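You operate a simulated robot arm through the tools that you are given. There is no shell and no other tool.

The job below is to be done with a simulated robot arm. You get a single attempt, and the scene is never put back.

## Task
Square the small cream stack and put a yellow band round it.
Fine: square it in the corner stop with its blue block; lay it lengthways on the middle of the sliding plate, band it with one press and slide the plate out again, the stack still on it. The other stacks stay.

The check looks at the end state, three seconds after you hand in, the way a careful person would. Anything else that was tipped, shoved, dropped, spilled or broken makes it a failure.

## Robot
A 7-joint arm with a two-finger parallel gripper, fixed in place. Base frame: the origin is at the foot of the arm, x ahead of it, y to its left, z up; the work surface is at about z = 800. Lengths are in mm, angles in rad, forces in N, time in s.
Its first joint turns from -2.897 to 2.897 rad. Payload 4.4 kg.
The TCP is the grasp point between the finger pads, 23 mm short of the fingertips. In the tool frame z runs along the fingers and y along their closing line. Largest opening 94 mm; finger width 38, thickness 10; the body of the gripper, 54 by 96 mm, starts 39 mm behind the TCP.
Orientation is that of the tool frame in the base frame, as a unit quaternion [w, x, y, z]. With the fingers straight down and closing along the base's y, the tool's x points along the base's -x, its y along +y and its z along -z.

## Interface
- The arm moves only by the tool servo_tool. Its argument "moves" is a list of rows, each a list of 6 numbers: the shift along the base's x, y, z in mm, then the turn, a rotation vector about the base's x, y, z in degrees. In form: [[x, y, z, rx, ry, rz], ...]. A call has 1 to 20 rows; each row is the pose to reach, as a shift and turn from the pose commanded when the call began. "fingers" is the closure, from 0 (fully open) to 1 (shut), set as the call begins (left out, the last holds). Each row takes 0.2 s and may step no farther than 50 mm and 0.15 rad from the row before; otherwise, or with a gripper value out of range, the whole call is refused. Where a pose cannot be reached the arm comes as near as it can. A force on the tool above 90 N (or 10 N above the force at the start of the call, whichever is more), or a blocked arm, ends the call early, and 0.2 s more pass. The fingers move at their own pace (about 72 mm/s each) and stop on an object; they squeeze with about 44 N. The grip force told is the motor's: it shows also when the fingers shut on nothing. Time passes only in rows, and 0.2 s behind the last, so rows that repeat a pose let the fingers close. It gives the time, the measured TCP pose, the force on the tool (base axes), the opening and the grip force at its end, in the units of the frame above (readings bear some noise), with the torque about the TCP (base axes, N m) and any sound that the robot's microphone picked up.
- Cameras (640 x 400 px; columns grow to the right, rows downward): "scene" is fixed at [219.8, 650.5, 1530.6]; the picture's right is [-0.50, -0.87, 0.00], its down [-0.57, 0.33, -0.76] and it looks along [0.66, -0.38, -0.65] (base axes); focal length 282 px, centre (320, 200). "wrist" rides on the gripper at [86, 16, -74] in the tool frame; the picture's right is [-0.18, 0.98, 0.00], its down [-0.58, -0.11, -0.81] and it looks along [-0.79, -0.15, 0.59] (tool axes); focal length 243 px, centre (320, 200). There is no depth. A picture from a camera that has moved, and an enlarged one, comes with that camera's place and axes in the base frame and with its lens.
- camera(camera): a new picture of that camera. It takes no simulated time.
- inspect(camera, box): a new picture of the part [left, top, right, bottom] of that camera's present view, enlarged. It takes no simulated time.
- hand_in(): hands the job in; it is judged then, once.

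Places have to be worked out from the pictures, the camera data and where the tool is seen. Open the gripper and draw the arm clear of the work before you hand the job in, unless the task says otherwise.

The tools are called as name(argument=value, ...) on one line, values as JSON. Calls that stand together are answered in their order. servo_tool: Moves the arm, as the interface text tells. Its arguments: {"type":"object","properties":{"moves":{"type":"array","items":{"type":"array","items":{"type":"number"}}},"fingers":{"type":"number"}},"required":["moves"]} The other tools are called the same way: camera (camera) takes a picture; inspect (camera, box) takes an enlarged picture of a part of a camera's view; hand_in () hands the job in.

At the start:

```text
time_s: 0.0
position: [637.1, 67.6, 1276.3]
orientation: [0.0, 0.0, 1.0, 0.0]
ft_force: [-0.4, -0.4, -0.3]
moment: [-0.04, 0.01, -0.02]
width: 94.2
gripper_force: 0.0
```

scene: 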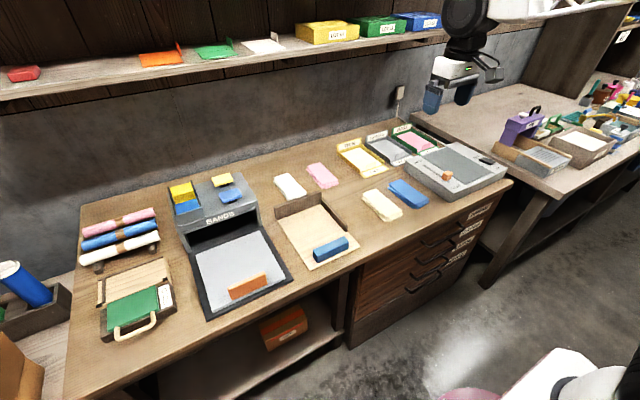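
wrist: 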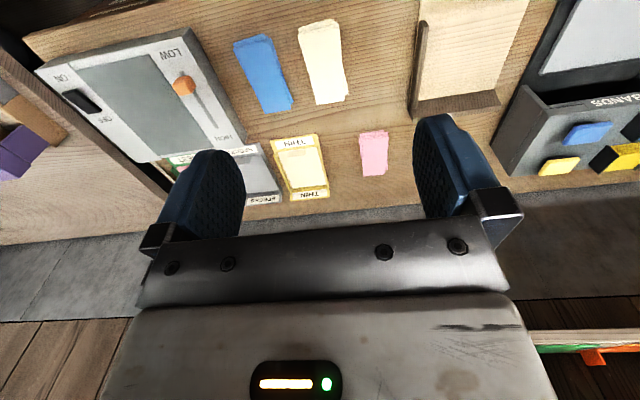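

I'll begin with enlarged views of the bench to identify the stacks, corner stop and bander.

inspect(camera="scene", box=[160, 150, 370, 330])

inspect(camera="scene", box=[260, 110, 520, 280])

inspect(camera="scene", box=[60, 170, 300, 350])

inspect(camera="wrist", box=[200, 0, 640, 240])

```text
2.22 times, centred on (265, 240) of scene
camera zoom: at [219.8, 650.5, 1530.6], right [-0.5, -0.87, 0.0], down [-0.57, 0.33, -0.76], along [0.66, -0.38, -0.65], focal length 626 px, centre (442, 111)
```

zoom: 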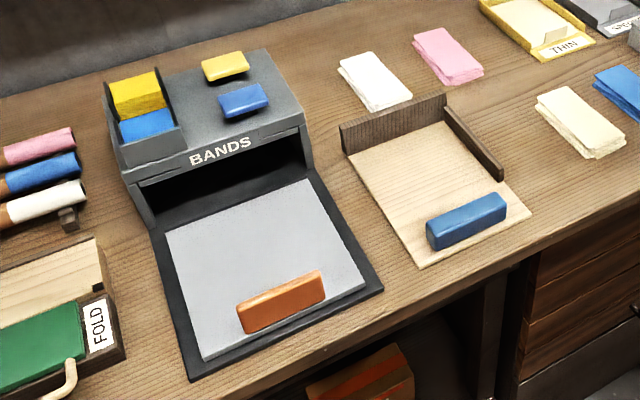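

```text
2.35 times, centred on (390, 195) of scene
camera zoom: at [219.8, 650.5, 1530.6], right [-0.5, -0.87, 0.0], down [-0.57, 0.33, -0.76], along [0.66, -0.38, -0.65], focal length 663 px, centre (155, 212)
```

zoom: 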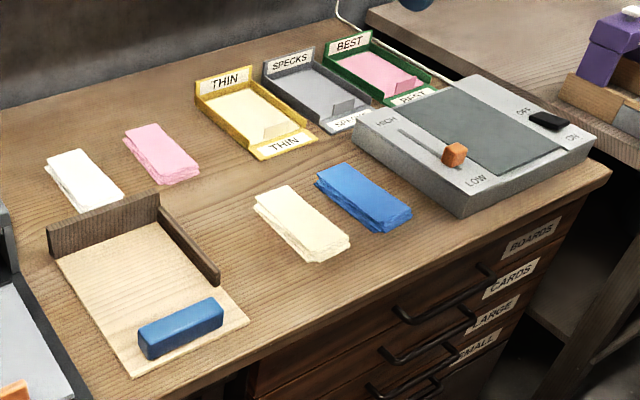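

```text
2.22 times, centred on (180, 260) of scene
camera zoom: at [219.8, 650.5, 1530.6], right [-0.5, -0.87, 0.0], down [-0.57, 0.33, -0.76], along [0.66, -0.38, -0.65], focal length 626 px, centre (631, 67)
```

zoom: 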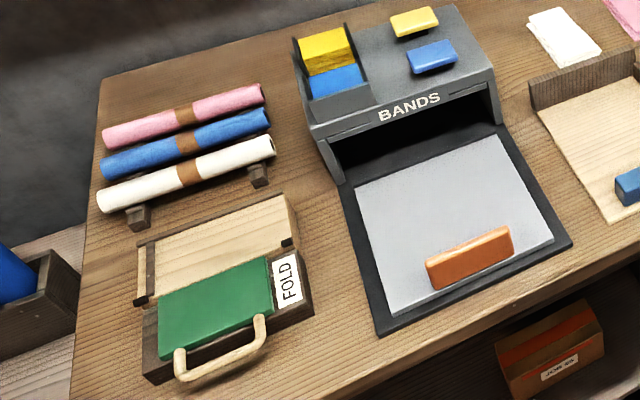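

```text
1.45 times, centred on (420, 120) of wrist
camera zoom: at [551.3, 83.1, 1350.1], right [0.18, 0.98, 0.0], down [0.58, -0.11, 0.81], along [0.79, -0.15, -0.59], focal length 353 px, centre (174, 316)
```

zoom: 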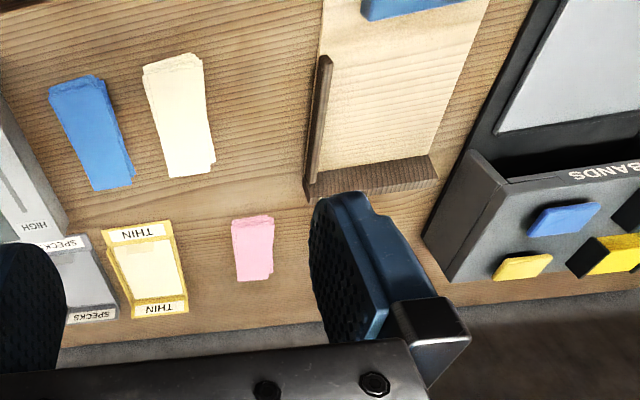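

The cream stack appears near (800, 34), the corner stop spans about x 680–930 and y 226–422, and the bander sits at y 480–733. I'll tilt the tool about 30° so the wrist camera looks down on the stacks for a better survey.

servo_tool(moves=[[0, 0, 0, 0, 8, 0], [0, 0, 0, 0, 16, 0], [0, 0, 0, 0, 24, 0], [0, 0, 0, 0, 30, 0], [0, 0, 0, 0, 30, 0]], fingers=0)

camera(camera="wrist")

```text
time_s: 1.2
position: [636.9, 66.3, 1276.7]
orientation: [-0.26, 0.0, 0.966, 0.0]
ft_force: [0.6, -0.6, -0.1]
moment: [0.0, 0.0, -0.02]
width: 94.1
gripper_force: 0.0
```

```text
taken
camera wrist: at [600.3, 82.8, 1383.5], right [0.16, 0.98, -0.09], down [0.91, -0.11, 0.41], along [0.39, -0.15, -0.91], focal length 243 px, centre (320, 200)
```

wrist: 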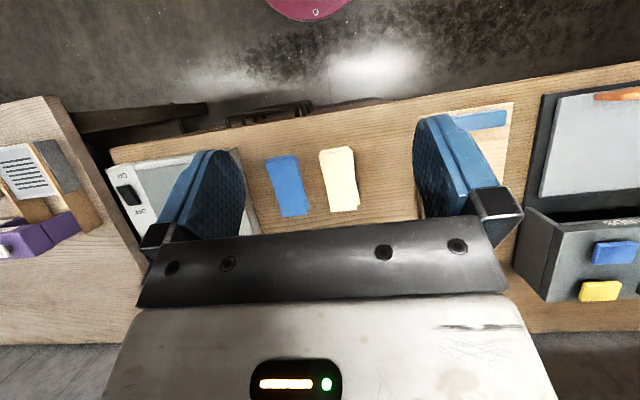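

The wrist view agrees: cream stack near (796, 42), blue button near (954, 548, 960), yellow near (1050, 546, 960), which is far out. I'll move over toward the bander to look at it from above.

servo_tool(moves=[[5, 45, 0, 0, 30, 0], [10, 90, 0, 0, 30, 0], [15, 135, 0, 0, 30, 0], [20, 180, 0, 0, 30, 0], [25, 225, 0, 0, 30, 0], [30, 270, 0, 0, 30, 0], [35, 315, 0, 0, 30, 0], [40, 360, 0, 0, 30, 0], [45, 405, 0, 0, 30, 0], [50, 450, 0, 0, 30, 0], [50, 490, 0, 0, 30, 0], [50, 490, 0, 0, 30, 0]])

camera(camera="wrist")

```text
refused: row 1 steps farther than a row can; nothing moved
```

```text
taken
camera wrist: at [600.3, 82.8, 1383.5], right [0.16, 0.98, -0.09], down [0.91, -0.11, 0.41], along [0.39, -0.15, -0.91], focal length 243 px, centre (320, 200)
```

wrist: 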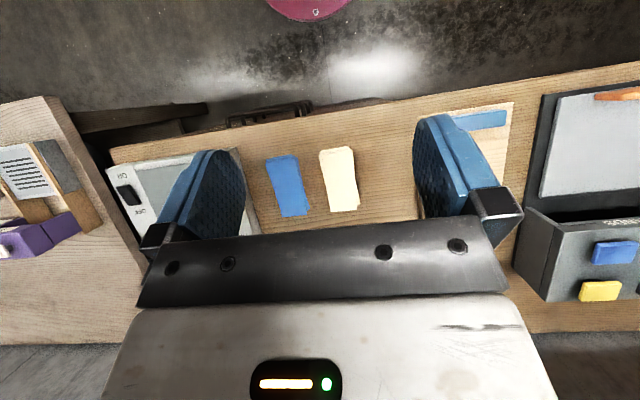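

The turn is relative to the current commanded pose (already tilted), so I hold zero turn and only translate toward the bander.

servo_tool(moves=[[5, 45, 0, 0, 0, 0], [10, 90, 0, 0, 0, 0], [15, 135, 0, 0, 0, 0], [20, 180, 0, 0, 0, 0], [25, 225, 0, 0, 0, 0], [30, 270, 0, 0, 0, 0], [35, 315, 0, 0, 0, 0], [40, 360, 0, 0, 0, 0], [45, 405, 0, 0, 0, 0], [50, 450, 0, 0, 0, 0], [50, 490, 0, 0, 0, 0], [50, 490, 0, 0, 0, 0]])

camera(camera="wrist")

```text
time_s: 3.8
position: [686.6, 557.6, 1275.6]
orientation: [-0.258, 0.0, 0.966, 0.0]
ft_force: [0.4, 0.3, -0.4]
moment: [0.04, -0.01, 0.0]
width: 93.9
gripper_force: 0.0
```

```text
taken
camera wrist: at [650.0, 572.6, 1383.1], right [0.16, 0.98, -0.09], down [0.91, -0.11, 0.41], along [0.39, -0.15, -0.91], focal length 243 px, centre (320, 200)
```

wrist: 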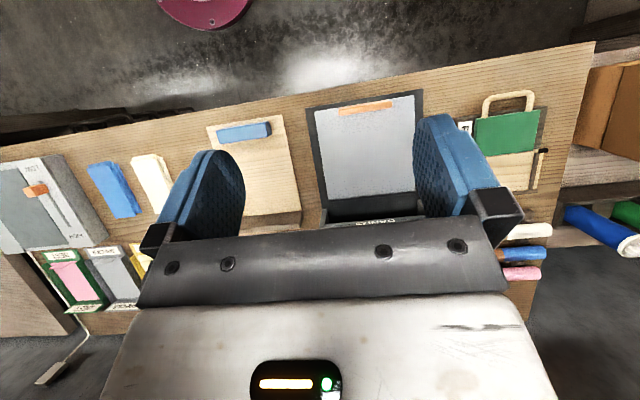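

Let me enlarge the bander and the corner stop in this view.

inspect(camera="wrist", box=[290, 80, 450, 230])

inspect(camera="wrist", box=[80, 100, 320, 240])

inspect(camera="scene", box=[165, 165, 265, 245])

inspect(camera="scene", box=[350, 170, 440, 230])

```text
2.67 times, centred on (370, 155) of wrist
camera zoom: at [650.0, 572.6, 1383.1], right [0.16, 0.98, -0.09], down [0.91, -0.11, 0.41], along [0.39, -0.15, -0.91], focal length 647 px, centre (187, 320)
```

zoom: 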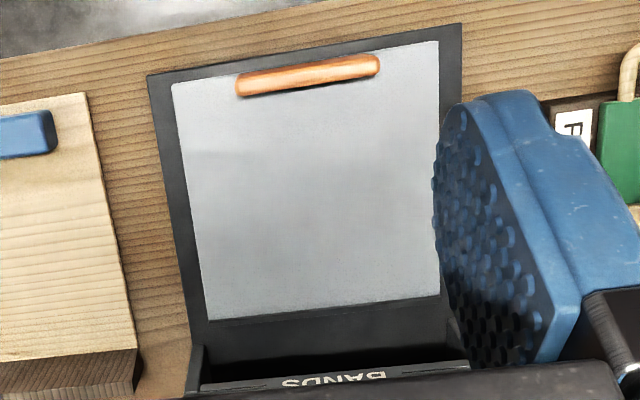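

```text
2.67 times, centred on (200, 170) of wrist
camera zoom: at [650.0, 572.6, 1383.1], right [0.16, 0.98, -0.09], down [0.91, -0.11, 0.41], along [0.39, -0.15, -0.91], focal length 647 px, centre (640, 280)
```

zoom: 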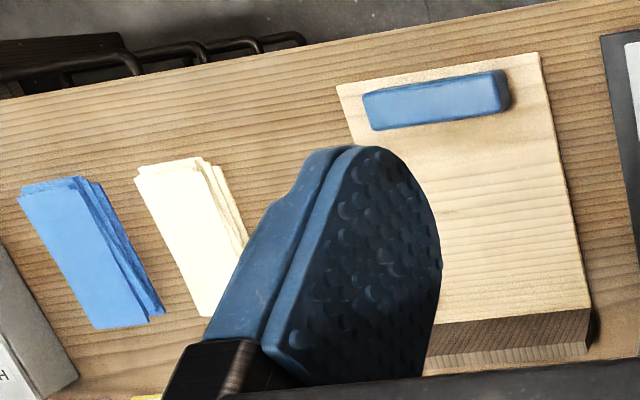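

```text
5.00 times, centred on (215, 205) of scene
camera zoom: at [219.8, 650.5, 1530.6], right [-0.5, -0.87, 0.0], down [-0.57, 0.33, -0.76], along [0.66, -0.38, -0.65], focal length 1409 px, centre (845, 175)
```

zoom: 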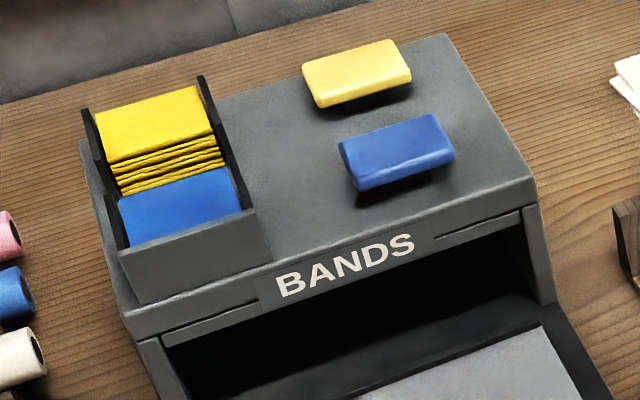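

```text
6.67 times, centred on (395, 200) of scene
camera zoom: at [219.8, 650.5, 1530.6], right [-0.5, -0.87, 0.0], down [-0.57, 0.33, -0.76], along [0.66, -0.38, -0.65], focal length 1879 px, centre (-180, 200)
```

zoom: 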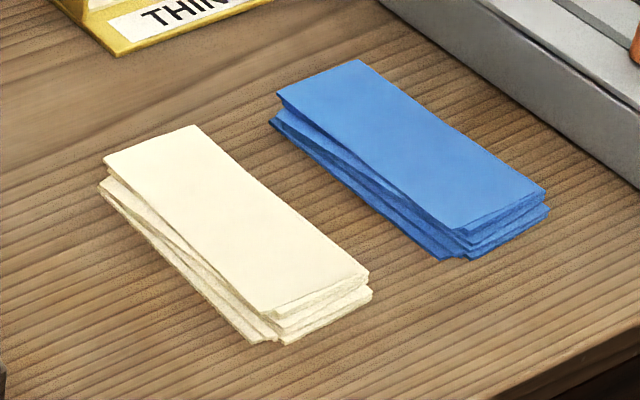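

The plate spans about x 678–895, y 502–715 with its centre line at y≈609, and the yellow button is the rear one on the box top. I'll lower and pull back for a closer look at the handle, the mouth of the box and the buttons.

servo_tool(moves=[[-26, 5, -35, 0, -4, 0], [-52, 10, -69, 0, -8, 0], [-78, 16, -104, 0, -12, 0], [-104, 21, -138, 0, -16, 0], [-130, 26, -173, 0, -20, 0], [-156, 32, -207, 0, -24, 0], [-182, 37, -242, 0, -28, 0], [-207, 42, -276, 0, -30, 0], [-207, 42, -276, 0, -30, 0]])

camera(camera="wrist")

```text
time_s: 5.8
position: [480.0, 598.3, 998.0]
orientation: [0.001, 0.0, 1.0, 0.0]
ft_force: [0.7, 0.4, 1.0]
moment: [-0.03, -0.03, 0.0]
width: 94.2
gripper_force: 0.0
```

```text
taken
camera wrist: at [394.6, 615.1, 1073.0], right [0.18, 0.98, 0.0], down [0.58, -0.11, 0.81], along [0.79, -0.15, -0.59], focal length 243 px, centre (320, 200)
```

wrist: 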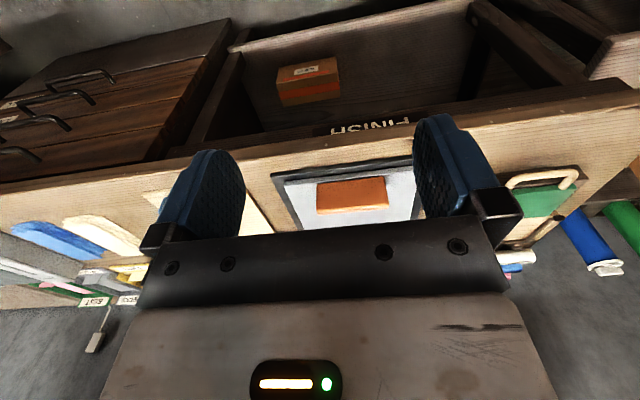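

Zooming onto the handle and plate from the front.

inspect(camera="wrist", box=[250, 140, 430, 240])

inspect(camera="scene", box=[200, 240, 300, 320])

inspect(camera="scene", box=[260, 180, 370, 280])

```text
3.56 times, centred on (340, 190) of wrist
camera zoom: at [394.6, 615.1, 1073.0], right [0.18, 0.98, 0.0], down [0.58, -0.11, 0.81], along [0.79, -0.15, -0.59], focal length 863 px, centre (249, 236)
```

zoom: 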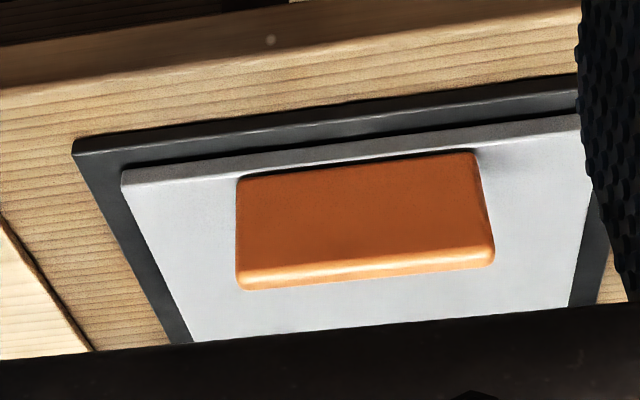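

```text
5.00 times, centred on (250, 280) of scene
camera zoom: at [219.8, 650.5, 1530.6], right [-0.5, -0.87, 0.0], down [-0.57, 0.33, -0.76], along [0.66, -0.38, -0.65], focal length 1409 px, centre (670, -200)
```

zoom: 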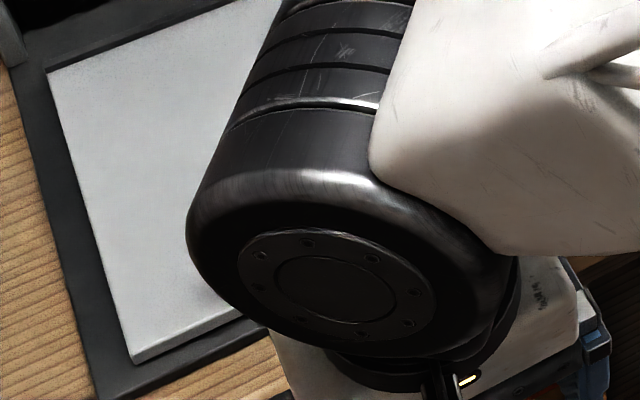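

```text
4.00 times, centred on (315, 230) of scene
camera zoom: at [219.8, 650.5, 1530.6], right [-0.5, -0.87, 0.0], down [-0.57, 0.33, -0.76], along [0.66, -0.38, -0.65], focal length 1127 px, centre (340, 80)
```

zoom: 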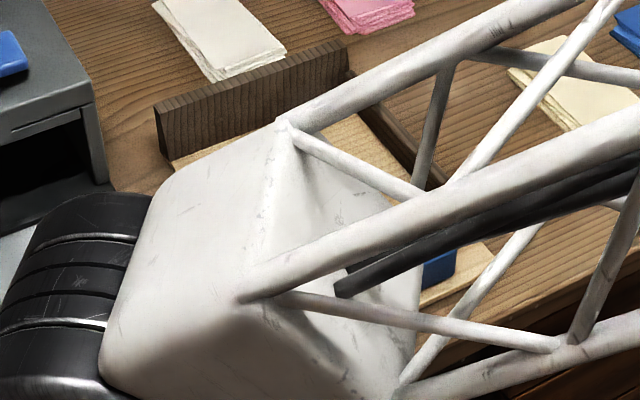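

The handle is a tall block (x≈687–699, y≈556–664, z≈820–873) on the plate's front edge. Next I test, high above everything, how far out the arm can reach with the tool tilted forward toward the yellow button.

servo_tool(moves=[[0, 0, 50, 0, 0, 0], [0, 0, 100, 0, 0, 0], [0, 0, 150, 0, 0, 0], [45, -10, 170, 3, -6, 0], [90, -20, 170, 6, -12, 0], [135, -30, 170, 9, -18, 0], [180, -40, 170, 12, -24, 0], [225, -50, 170, 15, -30, 0], [270, -60, 170, 18, -35, 0], [315, -70, 170, 20.8, -39.9, 0], [360, -80, 170, 20.8, -39.9, 0], [405, -90, 150, 20.8, -39.9, 0], [450, -95, 130, 20.8, -39.9, 0], [490, -95, 110, 20.8, -39.9, 0], [490, -95, 110, 20.8, -39.9, 0]])

camera(camera="wrist")

camera(camera="scene")

```text
refused: row 4 steps farther than a row can; nothing moved
```

```text
taken
camera wrist: at [394.6, 615.1, 1073.0], right [0.18, 0.98, 0.0], down [0.58, -0.11, 0.81], along [0.79, -0.15, -0.59], focal length 243 px, centre (320, 200)
```

wrist: 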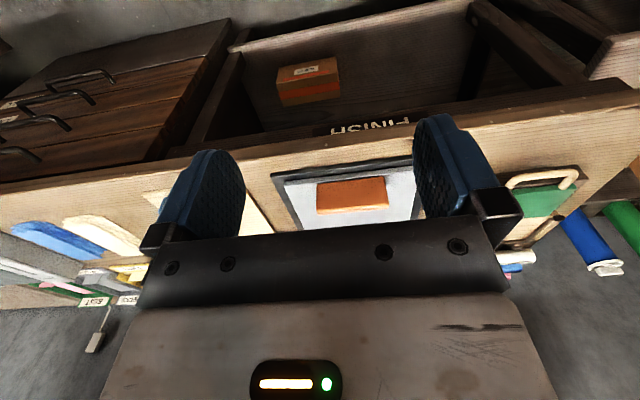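

```text
taken
```

scene: 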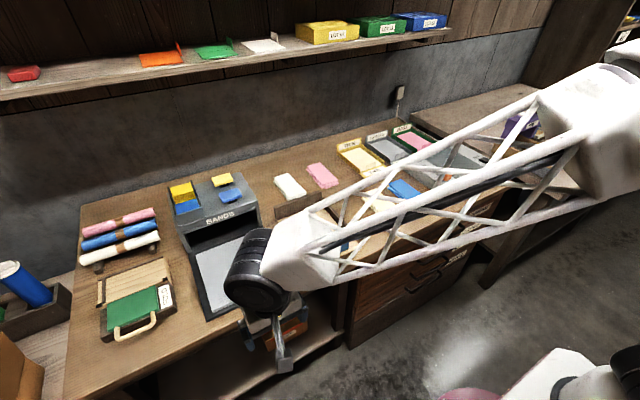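

One row was slightly over 50 mm; I'll resend with smaller steps.

servo_tool(moves=[[0, 0, 48, 0, 0, 0], [0, 0, 96, 0, 0, 0], [0, 0, 144, 0, 0, 0], [40, -8, 165, 3, -6, 0], [84, -18, 170, 6, -12, 0], [128, -28, 170, 9, -18, 0], [172, -38, 170, 12, -24, 0], [216, -48, 170, 15, -30, 0], [260, -58, 170, 18, -35, 0], [304, -68, 170, 20.8, -39.9, 0], [348, -78, 170, 20.8, -39.9, 0], [392, -88, 155, 20.8, -39.9, 0], [436, -95, 140, 20.8, -39.9, 0], [480, -95, 125, 20.8, -39.9, 0], [480, -95, 125, 20.8, -39.9, 0]])

camera(camera="wrist")

camera(camera="scene")

```text
time_s: 9.0
position: [962.5, 502.2, 1124.6]
orientation: [0.339, 0.0, 0.924, 0.177]
ft_force: [0.7, 0.1, 0.3]
moment: [0.0, 0.0, -0.02]
width: 93.9
gripper_force: 0.0
```

```text
taken
camera wrist: at [848.0, 503.8, 1128.4], right [0.02, 0.9, 0.44], down [-0.05, -0.44, 0.9], along [1.0, -0.04, 0.03], focal length 243 px, centre (320, 200)
```

wrist: 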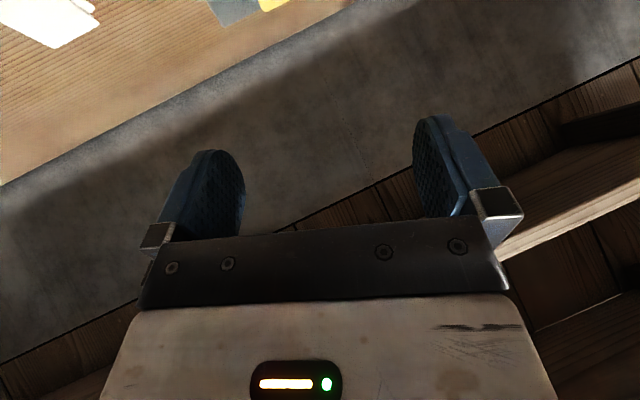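

```text
taken
```

scene: 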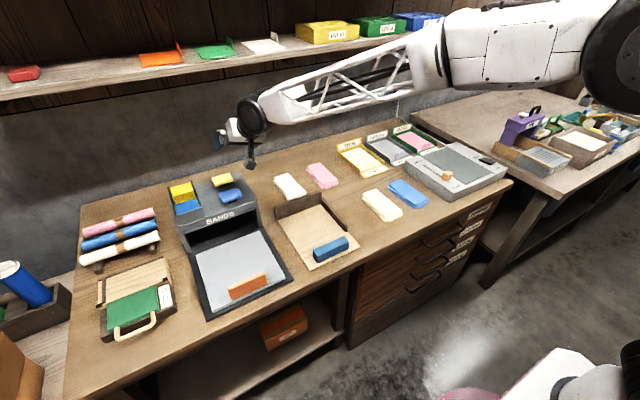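

The arm reached radius 1085 with a 45° tilt. I'll extend further, staying well above the box, to see whether the button's radius (~1170) is attainable.

servo_tool(moves=[[20, 10, -10, 0, 0, 0], [40, 20, -20, 0, 0, 0], [60, 30, -40, 0, 0, 0], [75, 37, -60, 0, 0, 0], [75, 37, -60, 0, 0, 0]])

inspect(camera="scene", box=[165, 100, 305, 240])

```text
time_s: 10.2
position: [1036.0, 538.9, 1062.9]
orientation: [0.339, 0.001, 0.924, 0.177]
ft_force: [-0.2, 0.1, -1.0]
moment: [0.03, 0.0, 0.01]
width: 94.0
gripper_force: 0.0
```

```text
2.86 times, centred on (235, 170) of scene
camera zoom: at [219.8, 650.5, 1530.6], right [-0.5, -0.87, 0.0], down [-0.57, 0.33, -0.76], along [0.66, -0.38, -0.65], focal length 805 px, centre (563, 286)
```

zoom: 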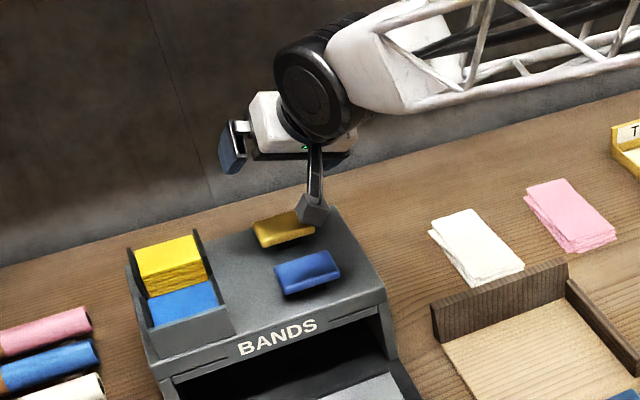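

The arm reaches radius 1168 at this tilt, so the yellow button is attainable. Now I retreat, return the tool to straight down, and go look at the corner stop.

servo_tool(moves=[[-25, -10, 30, 0, 0, 0], [-60, -25, 60, 0, 0, 0], [-100, -40, 85, -3.5, 6.6, 0], [-140, -60, 100, -7, 13.3, 0], [-180, -80, 110, -10.4, 20, 0], [-220, -105, 115, -13.9, 26.6, 0], [-260, -130, 120, -17.3, 33.2, 0], [-300, -155, 125, -20.8, 39.9, 0], [-340, -180, 130, -20.8, 39.9, 0], [-380, -205, 135, -20.8, 39.9, 0], [-380, -205, 135, -20.8, 39.9, 0]])

servo_tool(moves=[[0, 0, 0, 0, 7, 0], [0, 0, 0, 0, 14, 0], [0, 0, 0, 0, 20, 0], [0, 0, 0, 0, 20, 0]])

camera(camera="wrist")

```text
time_s: 12.6
position: [656.3, 336.4, 1198.4]
orientation: [0.0, 0.0, 1.0, 0.0]
ft_force: [0.2, 0.2, 0.2]
moment: [-0.01, -0.01, 0.0]
width: 94.1
gripper_force: 0.1
```

```text
time_s: 13.6
position: [655.5, 336.2, 1200.0]
orientation: [-0.173, 0.0, 0.985, 0.0]
ft_force: [0.4, -0.2, 0.4]
moment: [-0.03, 0.01, -0.01]
width: 93.8
gripper_force: 0.1
```

```text
taken
camera wrist: at [600.6, 352.0, 1298.8], right [0.17, 0.98, -0.06], down [0.82, -0.11, 0.56], along [0.54, -0.15, -0.83], focal length 243 px, centre (320, 200)
```

wrist: 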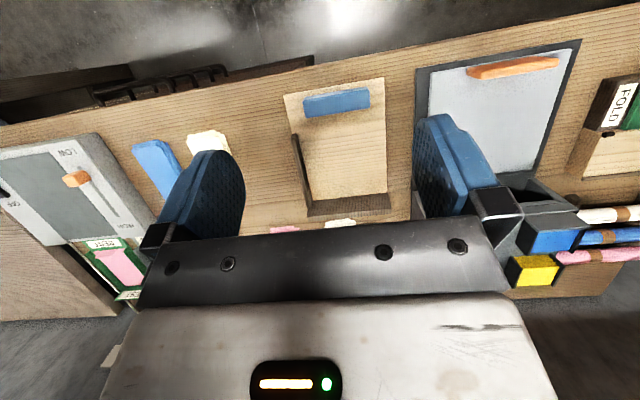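

Good view of the corner stop; enlarging it and the bander from here.

inspect(camera="wrist", box=[270, 70, 430, 230])

inspect(camera="wrist", box=[400, 30, 600, 190])

inspect(camera="scene", box=[265, 180, 365, 275])

```text
2.50 times, centred on (350, 150) of wrist
camera zoom: at [600.6, 352.0, 1298.8], right [0.17, 0.98, -0.06], down [0.82, -0.11, 0.56], along [0.54, -0.15, -0.83], focal length 606 px, centre (245, 325)
```

zoom: 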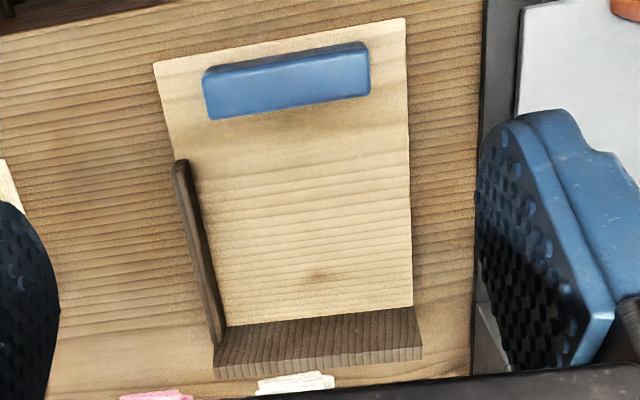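

```text
2.50 times, centred on (500, 110) of wrist
camera zoom: at [600.6, 352.0, 1298.8], right [0.17, 0.98, -0.06], down [0.82, -0.11, 0.56], along [0.54, -0.15, -0.83], focal length 606 px, centre (-130, 425)
```

zoom: 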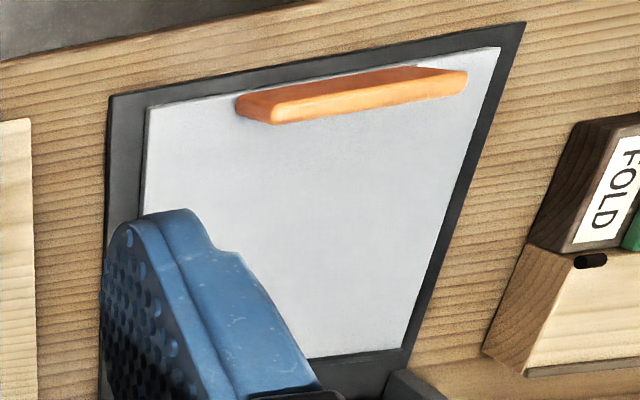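

```text
4.21 times, centred on (315, 228) of scene
camera zoom: at [219.8, 650.5, 1530.6], right [-0.5, -0.87, 0.0], down [-0.57, 0.33, -0.76], along [0.66, -0.38, -0.65], focal length 1187 px, centre (341, 84)
```

zoom: 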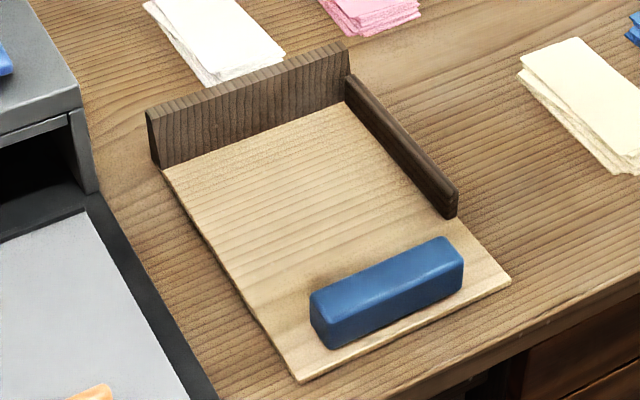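

The corner stop measures out as: back fence inner face x≈922, right fence inner face y≈243 (x≈757–922), board z≈807, blue block about x 687–717, y 275–393. Before handling anything, I'll test whether tool-down reaches the plate's middle (787, 609).

servo_tool(moves=[[14, 30, -27, 0, -4, 0], [29, 60, -55, 0, -8, 0], [43, 91, -83, 0, -12, 0], [58, 121, -111, 0, -16, 0], [72, 151, -138, 0, -20, 0], [87, 182, -166, 0, -20, 0], [101, 212, -194, 0, -20, 0], [116, 242, -222, 0, -20, 0], [131, 272, -250, 0, -20, 0], [131, 272, -250, 0, -20, 0]])

servo_tool(moves=[[0, 0, -30, 0, 0, 0], [0, 0, -50, 0, 0, 0], [0, 0, -50, 0, 0, 0]])

camera(camera="wrist")

camera(camera="scene")

```text
time_s: 15.8
position: [787.2, 609.2, 951.8]
orientation: [0.0, 0.0, 1.0, 0.0]
ft_force: [-0.1, -0.1, -0.2]
moment: [-0.01, -0.02, 0.01]
width: 94.1
gripper_force: 0.0
```

```text
time_s: 16.6
position: [786.7, 608.4, 900.8]
orientation: [0.0, 0.0, 1.0, 0.0]
ft_force: [0.4, 0.5, -0.8]
moment: [0.0, 0.01, 0.01]
width: 93.9
gripper_force: 0.0
```

```text
taken
camera wrist: at [700.3, 625.3, 974.2], right [0.18, 0.98, 0.0], down [0.58, -0.11, 0.81], along [0.79, -0.15, -0.59], focal length 243 px, centre (320, 200)
```

wrist: 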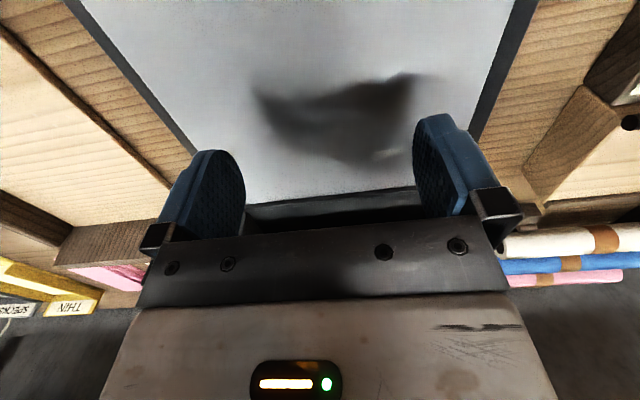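

```text
taken
```

scene: 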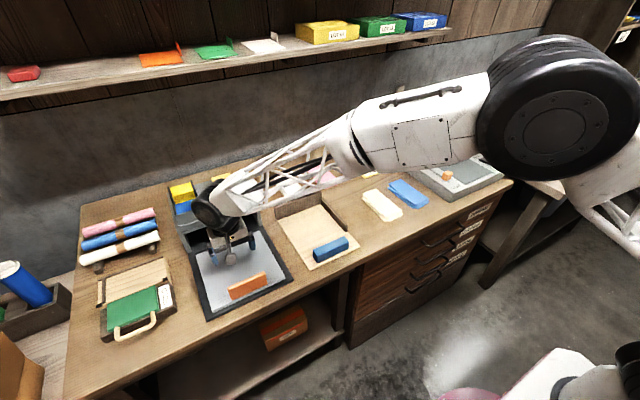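

Tool-down reaches the plate's middle. Now I go back toward the cream stack to view it close up from the front.

servo_tool(moves=[[0, 0, 45, 0, 0, 0], [-12, -47, 50, 0, 0, 0], [-24, -94, 50, 0, 0, 0], [-36, -141, 50, 0, 0, 0], [-48, -188, 50, 0, 0, 0], [-60, -235, 50, 0, 0, 0], [-72, -282, 50, 0, 0, 0], [-84, -329, 50, 0, 0, 0], [-96, -376, 50, 0, 0, 0], [-108, -423, 50, 0, 0, 0], [-120, -470, 50, 0, 0, 0], [-132, -517, 50, 0, 0, 0], [-145, -562, 50, 0, 0, 0], [-145, -562, 50, 0, 0, 0]])

camera(camera="wrist")

inspect(camera="wrist", box=[230, 80, 430, 240])

inspect(camera="scene", box=[350, 170, 440, 230])

```text
time_s: 19.6
position: [640.2, 45.1, 951.5]
orientation: [0.0, 0.0, 1.0, -0.001]
ft_force: [0.2, 0.4, -0.2]
moment: [0.02, -0.02, 0.04]
width: 94.0
gripper_force: 0.1
```

```text
taken
camera wrist: at [554.6, 62.2, 1025.2], right [0.18, 0.98, 0.0], down [0.58, -0.11, 0.81], along [0.79, -0.15, -0.59], focal length 243 px, centre (320, 200)
```

wrist: 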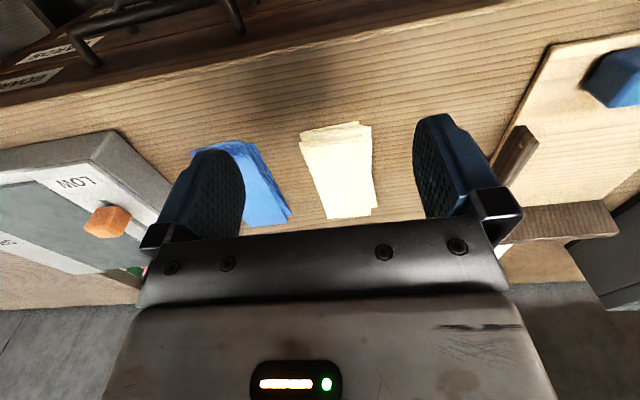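

```text
2.50 times, centred on (330, 160) of wrist
camera zoom: at [554.6, 62.2, 1025.2], right [0.18, 0.98, 0.0], down [0.58, -0.11, 0.81], along [0.79, -0.15, -0.59], focal length 606 px, centre (295, 300)
```

zoom: 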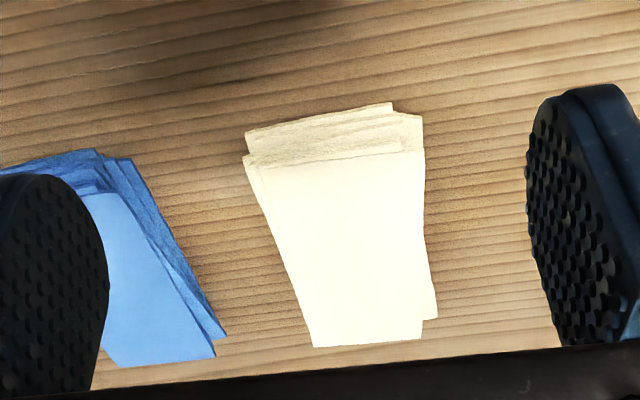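

```text
6.67 times, centred on (395, 200) of scene
camera zoom: at [219.8, 650.5, 1530.6], right [-0.5, -0.87, 0.0], down [-0.57, 0.33, -0.76], along [0.66, -0.38, -0.65], focal length 1879 px, centre (-180, 200)
```

zoom: 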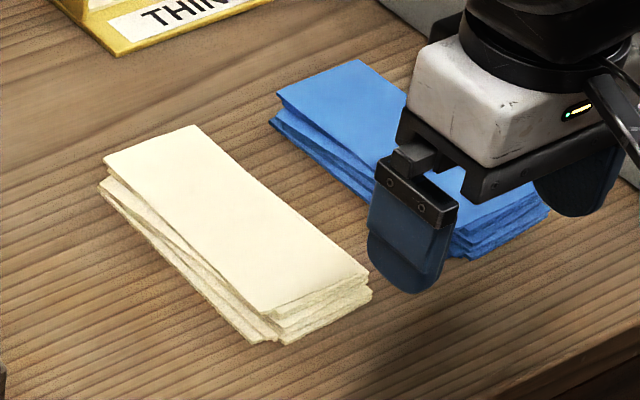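

Both cameras agree: the stack spans about x 718–876, y 10–92, widest ~76 mm at its middle, centred near (797, 50). I'll move above it and check the finger straddle before descending.

servo_tool(moves=[[40, 1, 0, 0, 0, 0], [80, 3, 0, 0, 0, 0], [120, 4, 0, 0, 0, 0], [157, 5, 0, 0, 0, 0], [157, 5, -35, 0, 0, 0], [157, 5, -70, 0, 0, 0], [157, 5, -70, 0, 0, 0]], fingers=0)

camera(camera="wrist")

inspect(camera="scene", box=[340, 150, 440, 240])

```text
time_s: 21.2
position: [796.7, 52.3, 881.1]
orientation: [0.0, 0.0, 1.0, -0.001]
ft_force: [0.1, 0.1, 0.4]
moment: [-0.01, 0.02, -0.03]
width: 94.1
gripper_force: 0.0
```

```text
taken
camera wrist: at [711.2, 68.2, 956.2], right [0.18, 0.98, 0.0], down [0.58, -0.11, 0.81], along [0.79, -0.15, -0.59], focal length 243 px, centre (320, 200)
```

wrist: 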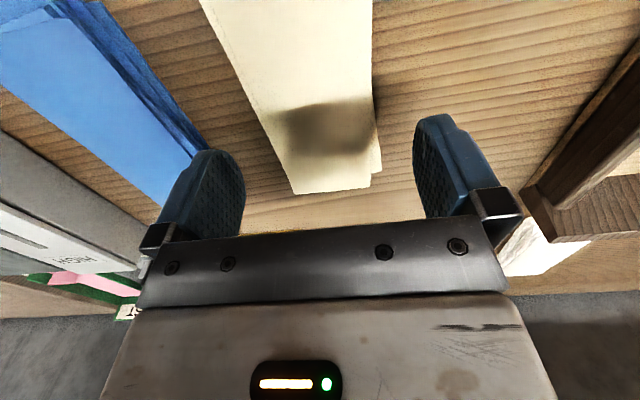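

```text
4.44 times, centred on (390, 195) of scene
camera zoom: at [219.8, 650.5, 1530.6], right [-0.5, -0.87, 0.0], down [-0.57, 0.33, -0.76], along [0.66, -0.38, -0.65], focal length 1252 px, centre (9, 222)
```

zoom: 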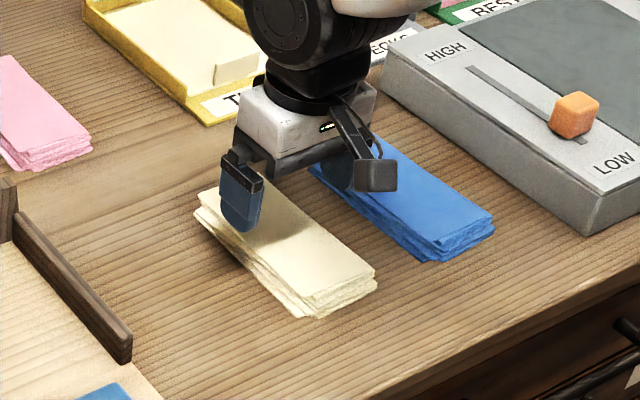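

The fingers straddle the stack with ~7 mm clearance either side and the blue stack's edge (y≈-50) is well clear of the right finger. Descending in steps.

servo_tool(moves=[[0, 0, -20, 0, 0, 0], [0, 0, -36, 0, 0, 0], [0, 0, -48, 0, 0, 0], [0, 0, -52, 0, 0, 0], [0, 0, -52, 0, 0, 0]], fingers=0)

inspect(camera="scene", box=[340, 150, 440, 240])

camera(camera="wrist")

```text
time_s: 22.4
position: [798.7, 50.3, 827.5]
orientation: [0.001, -0.001, 1.0, 0.0]
ft_force: [-0.2, 0.3, 0.4]
moment: [-0.02, -0.02, 0.01]
width: 93.9
gripper_force: 0.0
```

```text
4.44 times, centred on (390, 195) of scene
camera zoom: at [219.8, 650.5, 1530.6], right [-0.5, -0.87, 0.0], down [-0.57, 0.33, -0.76], along [0.66, -0.38, -0.65], focal length 1252 px, centre (9, 222)
```

zoom: 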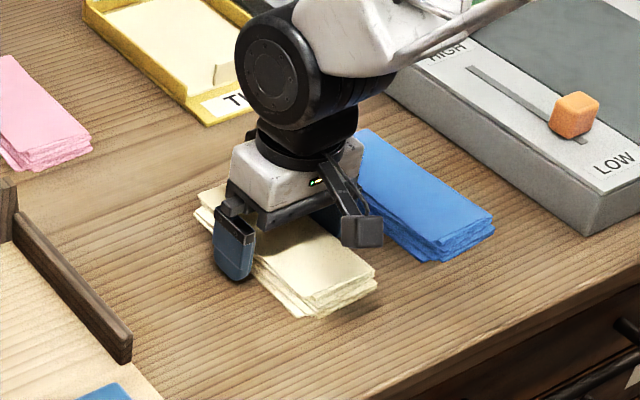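

```text
taken
camera wrist: at [711.8, 67.1, 901.7], right [0.18, 0.98, 0.0], down [0.58, -0.11, 0.81], along [0.79, -0.15, -0.59], focal length 243 px, centre (320, 200)
```

wrist: 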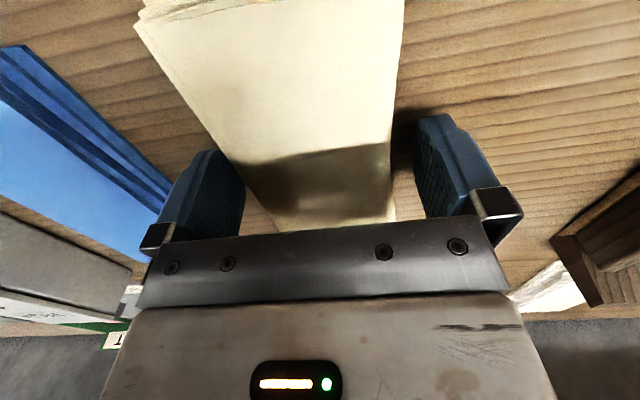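

No contact yet; lowering by small steps to find the table with the fingertips.

servo_tool(moves=[[0, 0, -1, 0, 0, 0], [0, 0, -2, 0, 0, 0], [0, 0, -3, 0, 0, 0], [0, 0, -4, 0, 0, 0], [0, 0, -4, 0, 0, 0], [0, 0, -4, 0, 0, 0]], fingers=0)

```text
time_s: 23.8
position: [797.4, 49.3, 824.1]
orientation: [0.0, 0.0, 1.0, 0.0]
ft_force: [-0.9, -0.6, -0.2]
moment: [0.0, -0.01, 0.01]
width: 93.9
gripper_force: 0.1
```

servo_tool(moves=[[0, 0, -0.5, 0, 0, 0], [0, 0, -1, 0, 0, 0], [0, 0, -1.5, 0, 0, 0], [0, 0, -1.5, 0, 0, 0], [0, 0, -1.5, 0, 0, 0]], fingers=0)

```text
time_s: 25.0
position: [796.5, 51.8, 822.8]
orientation: [0.0, 0.0, 1.0, 0.0]
ft_force: [-4.4, -1.5, 6.6]
moment: [0.13, 0.18, 0.12]
width: 93.5
gripper_force: 0.0
```

The tips touch the table (6.6 N), so I raise a hair and close the fingers gradually to align the sheets across their width.

servo_tool(moves=[[0, 0, 0.8, 0, 0, 0], [0, 0, 0.8, 0, 0, 0], [0, 0, 0.8, 0, 0, 0]], fingers=0.16)

servo_tool(moves=[[0, 0, 0, 0, 0, 0], [0, 0, 0, 0, 0, 0], [0, 0, 0, 0, 0, 0]], fingers=0.24)

camera(camera="wrist")

```text
time_s: 25.8
position: [797.2, 50.8, 824.7]
orientation: [0.0, 0.0, 1.0, 0.001]
ft_force: [-0.8, -0.1, 0.1]
moment: [0.04, 0.01, 0.02]
width: 78.7
gripper_force: 0.0
```

```text
time_s: 26.6
position: [799.3, 50.8, 823.2]
orientation: [0.0, 0.0, 1.0, 0.001]
ft_force: [0.5, 0.0, -0.1]
moment: [-0.06, -0.01, -0.02]
width: 71.3
gripper_force: 0.1
```

```text
taken
camera wrist: at [712.3, 67.1, 897.6], right [0.18, 0.98, 0.0], down [0.58, -0.11, 0.81], along [0.79, -0.15, -0.59], focal length 243 px, centre (320, 200)
```

wrist: 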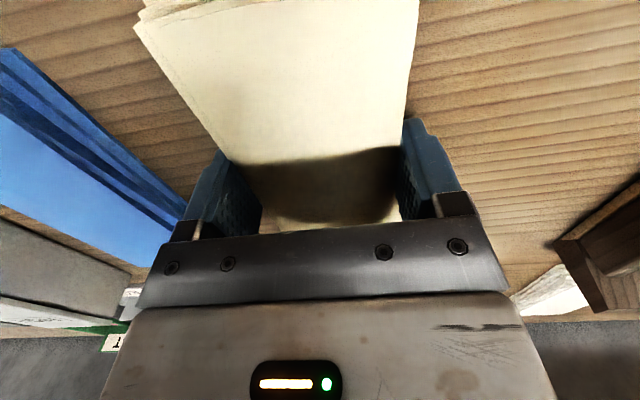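

Opening is down to 71 mm and sheets are being gathered. Now a full squeeze.

servo_tool(moves=[[0, 0, 0, 0, 0, 0], [0, 0, 0, 0, 0, 0], [0, 0, 0, 0, 0, 0]], fingers=0.29)

servo_tool(moves=[[0, 0, 0, 0, 0, 0], [0, 0, 0, 0, 0, 0], [0, 0, 0, 0, 0, 0]], fingers=0.4)

camera(camera="wrist")

inspect(camera="scene", box=[340, 150, 440, 240])

```text
time_s: 27.4
position: [798.0, 50.6, 824.3]
orientation: [0.0, 0.0, 1.0, 0.0]
ft_force: [1.0, 0.6, 1.4]
moment: [0.0, 0.02, -0.02]
width: 67.9
gripper_force: 1.2
```

```text
time_s: 28.2
position: [798.8, 50.8, 824.3]
orientation: [0.0, -0.001, 1.0, -0.001]
ft_force: [0.1, 0.1, 1.4]
moment: [0.02, -0.02, 0.0]
width: 67.2
gripper_force: 43.9
```

```text
taken
camera wrist: at [712.3, 67.1, 897.6], right [0.18, 0.98, 0.0], down [0.58, -0.11, 0.81], along [0.79, -0.15, -0.59], focal length 243 px, centre (320, 200)
```

wrist: 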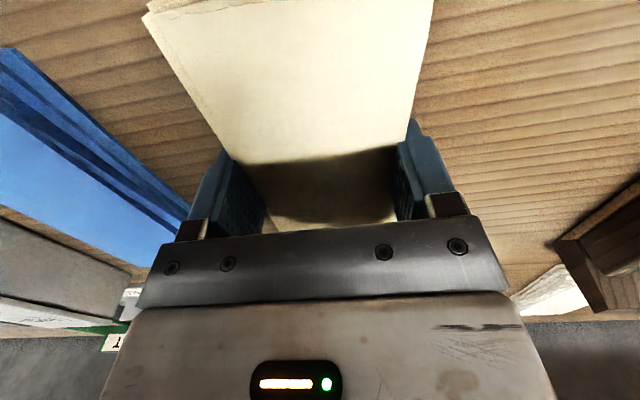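

```text
4.44 times, centred on (390, 195) of scene
camera zoom: at [219.8, 650.5, 1530.6], right [-0.5, -0.87, 0.0], down [-0.57, 0.33, -0.76], along [0.66, -0.38, -0.65], focal length 1252 px, centre (9, 222)
```

zoom: 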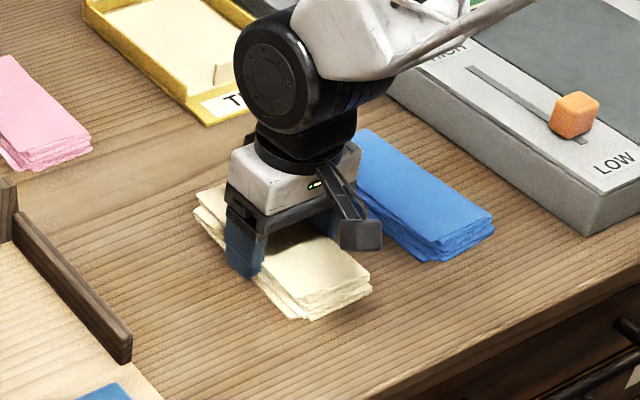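

The grip holds at 67.2 mm and 44 N. Lifting slowly and checking that all the sheets came along.

servo_tool(moves=[[0, 0, 4, 0, 0, 0], [0, 0, 10, 0, 0, 0], [0, 0, 20, 0, 0, 0], [0, 0, 35, 0, 0, 0], [0, 0, 50, 0, 0, 0], [0, 0, 50, 0, 0, 0]])

inspect(camera="scene", box=[340, 150, 440, 240])

camera(camera="wrist")

```text
time_s: 29.6
position: [798.1, 50.9, 872.2]
orientation: [-0.001, 0.0, 1.0, 0.0]
ft_force: [0.8, 0.5, 0.0]
moment: [0.03, -0.02, -0.03]
width: 56.4
gripper_force: 0.0
```

```text
4.44 times, centred on (390, 195) of scene
camera zoom: at [219.8, 650.5, 1530.6], right [-0.5, -0.87, 0.0], down [-0.57, 0.33, -0.76], along [0.66, -0.38, -0.65], focal length 1252 px, centre (9, 222)
```

zoom: 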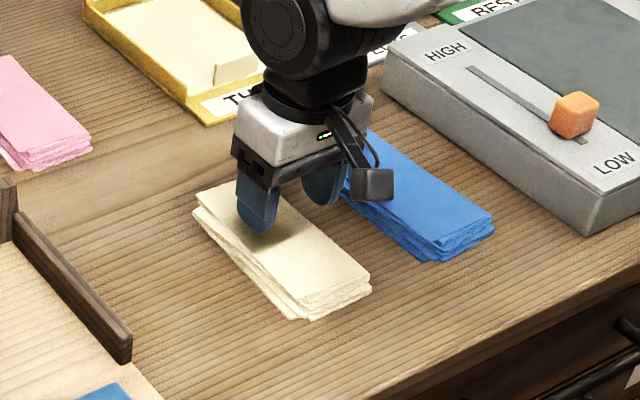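

```text
taken
camera wrist: at [712.9, 67.4, 946.4], right [0.18, 0.98, 0.0], down [0.58, -0.11, 0.81], along [0.79, -0.15, -0.59], focal length 243 px, centre (320, 200)
```

wrist: 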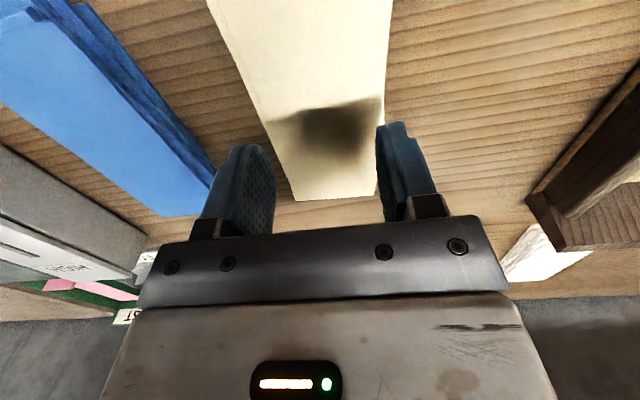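

The stack slipped out of the grip while lifting (opening fell to 56 mm) and stayed on the table, now straighter. I'll reopen, go down again and test the grip in finer steps with a full-closure command.

servo_tool(moves=[[0, 0, 0, 0, 0, 0], [0, 0, 0, 0, 0, 0], [0, 0, 0, 0, 0, 0]], fingers=0.05)

inspect(camera="wrist", box=[190, 0, 450, 220])

inspect(camera="scene", box=[360, 180, 410, 230])

```text
time_s: 30.4
position: [797.8, 52.3, 872.7]
orientation: [0.0, 0.001, 1.0, 0.001]
ft_force: [-0.1, -0.3, 0.7]
moment: [-0.01, 0.02, 0.0]
width: 89.4
gripper_force: 0.0
```

```text
1.82 times, centred on (320, 110) of wrist
camera zoom: at [712.9, 67.3, 946.3], right [0.18, 0.98, 0.0], down [0.58, -0.11, 0.81], along [0.79, -0.15, -0.59], focal length 441 px, centre (320, 364)
```

zoom: 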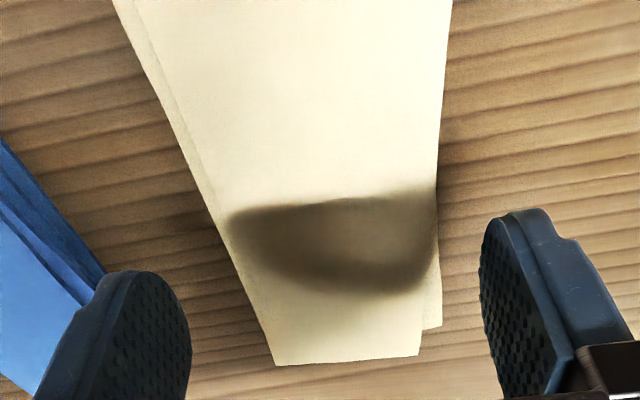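

```text
8.00 times, centred on (385, 205) of scene
camera zoom: at [219.8, 650.5, 1530.6], right [-0.5, -0.87, 0.0], down [-0.57, 0.33, -0.76], along [0.66, -0.38, -0.65], focal length 2255 px, centre (-200, 160)
```

zoom: 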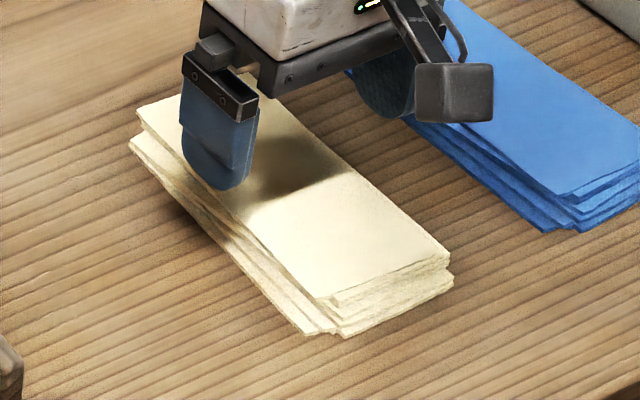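

The sheets are separate: the spread shrank from ~14 to ~7 mm but is not yet even. I'll descend again, close with full command and watch the width and forces through tiny lifts.

servo_tool(moves=[[0, 3, -20, 0, 0, 0], [0, 3, -40, 0, 0, 0], [0, 3, -49, 0, 0, 0], [0, 3, -50.3, 0, 0, 0], [0, 3, -50.3, 0, 0, 0]])

servo_tool(moves=[[0, 0, 0, 0, 0, 0], [0, 0, 0, 0, 0, 0], [0, 0, 0, 0, 0, 0], [0, 0, 0, 0, 0, 0]], fingers=1)

servo_tool(moves=[[0, 0, 0.5, 0, 0, 0], [0, 0, 1, 0, 0, 0], [0, 0, 1, 0, 0, 0]])

```text
time_s: 31.6
position: [797.3, 52.5, 824.6]
orientation: [0.0, 0.001, 1.0, 0.0]
ft_force: [-0.3, 0.4, 0.1]
moment: [-0.02, -0.01, -0.01]
width: 89.2
gripper_force: 0.1
```

```text
time_s: 32.6
position: [796.3, 53.5, 823.5]
orientation: [-0.001, 0.0, 1.0, 0.0]
ft_force: [-0.1, 0.5, 1.9]
moment: [-0.02, -0.01, -0.01]
width: 67.4
gripper_force: 44.0
```

```text
time_s: 33.4
position: [798.9, 54.2, 823.3]
orientation: [0.0, 0.001, 1.0, 0.001]
ft_force: [0.0, 0.2, 0.6]
moment: [0.01, -0.01, 0.03]
width: 67.7
gripper_force: 44.6
```

servo_tool(moves=[[0, 0, 0.5, 0, 0, 0], [0, 0, 1, 0, 0, 0], [0, 0, 1.5, 0, 0, 0], [0, 0, 2, 0, 0, 0], [0, 0, 2, 0, 0, 0]])

servo_tool(moves=[[0, 0, 0.5, 0, 0, 0], [0, 0, 1, 0, 0, 0], [0, 0, 1.5, 0, 0, 0], [0, 0, 2, 0, 0, 0], [0, 0, 2, 0, 0, 0]])

inspect(camera="scene", box=[360, 180, 410, 230])

```text
time_s: 34.6
position: [798.9, 53.2, 825.1]
orientation: [0.0, 0.0, 1.0, 0.001]
ft_force: [-0.1, -0.1, -0.3]
moment: [-0.04, 0.0, 0.02]
width: 67.3
gripper_force: 44.6
```

```text
time_s: 35.8
position: [797.4, 53.8, 827.3]
orientation: [-0.001, 0.0, 1.0, 0.001]
ft_force: [-0.3, -0.9, -1.3]
moment: [-0.02, -0.02, 0.01]
width: 67.4
gripper_force: 44.2
```

```text
8.00 times, centred on (385, 205) of scene
camera zoom: at [219.8, 650.5, 1530.6], right [-0.5, -0.87, 0.0], down [-0.57, 0.33, -0.76], along [0.66, -0.38, -0.65], focal length 2255 px, centre (-200, 160)
```

zoom: 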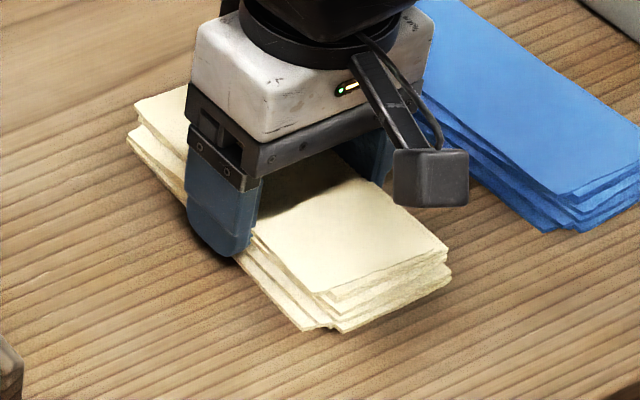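

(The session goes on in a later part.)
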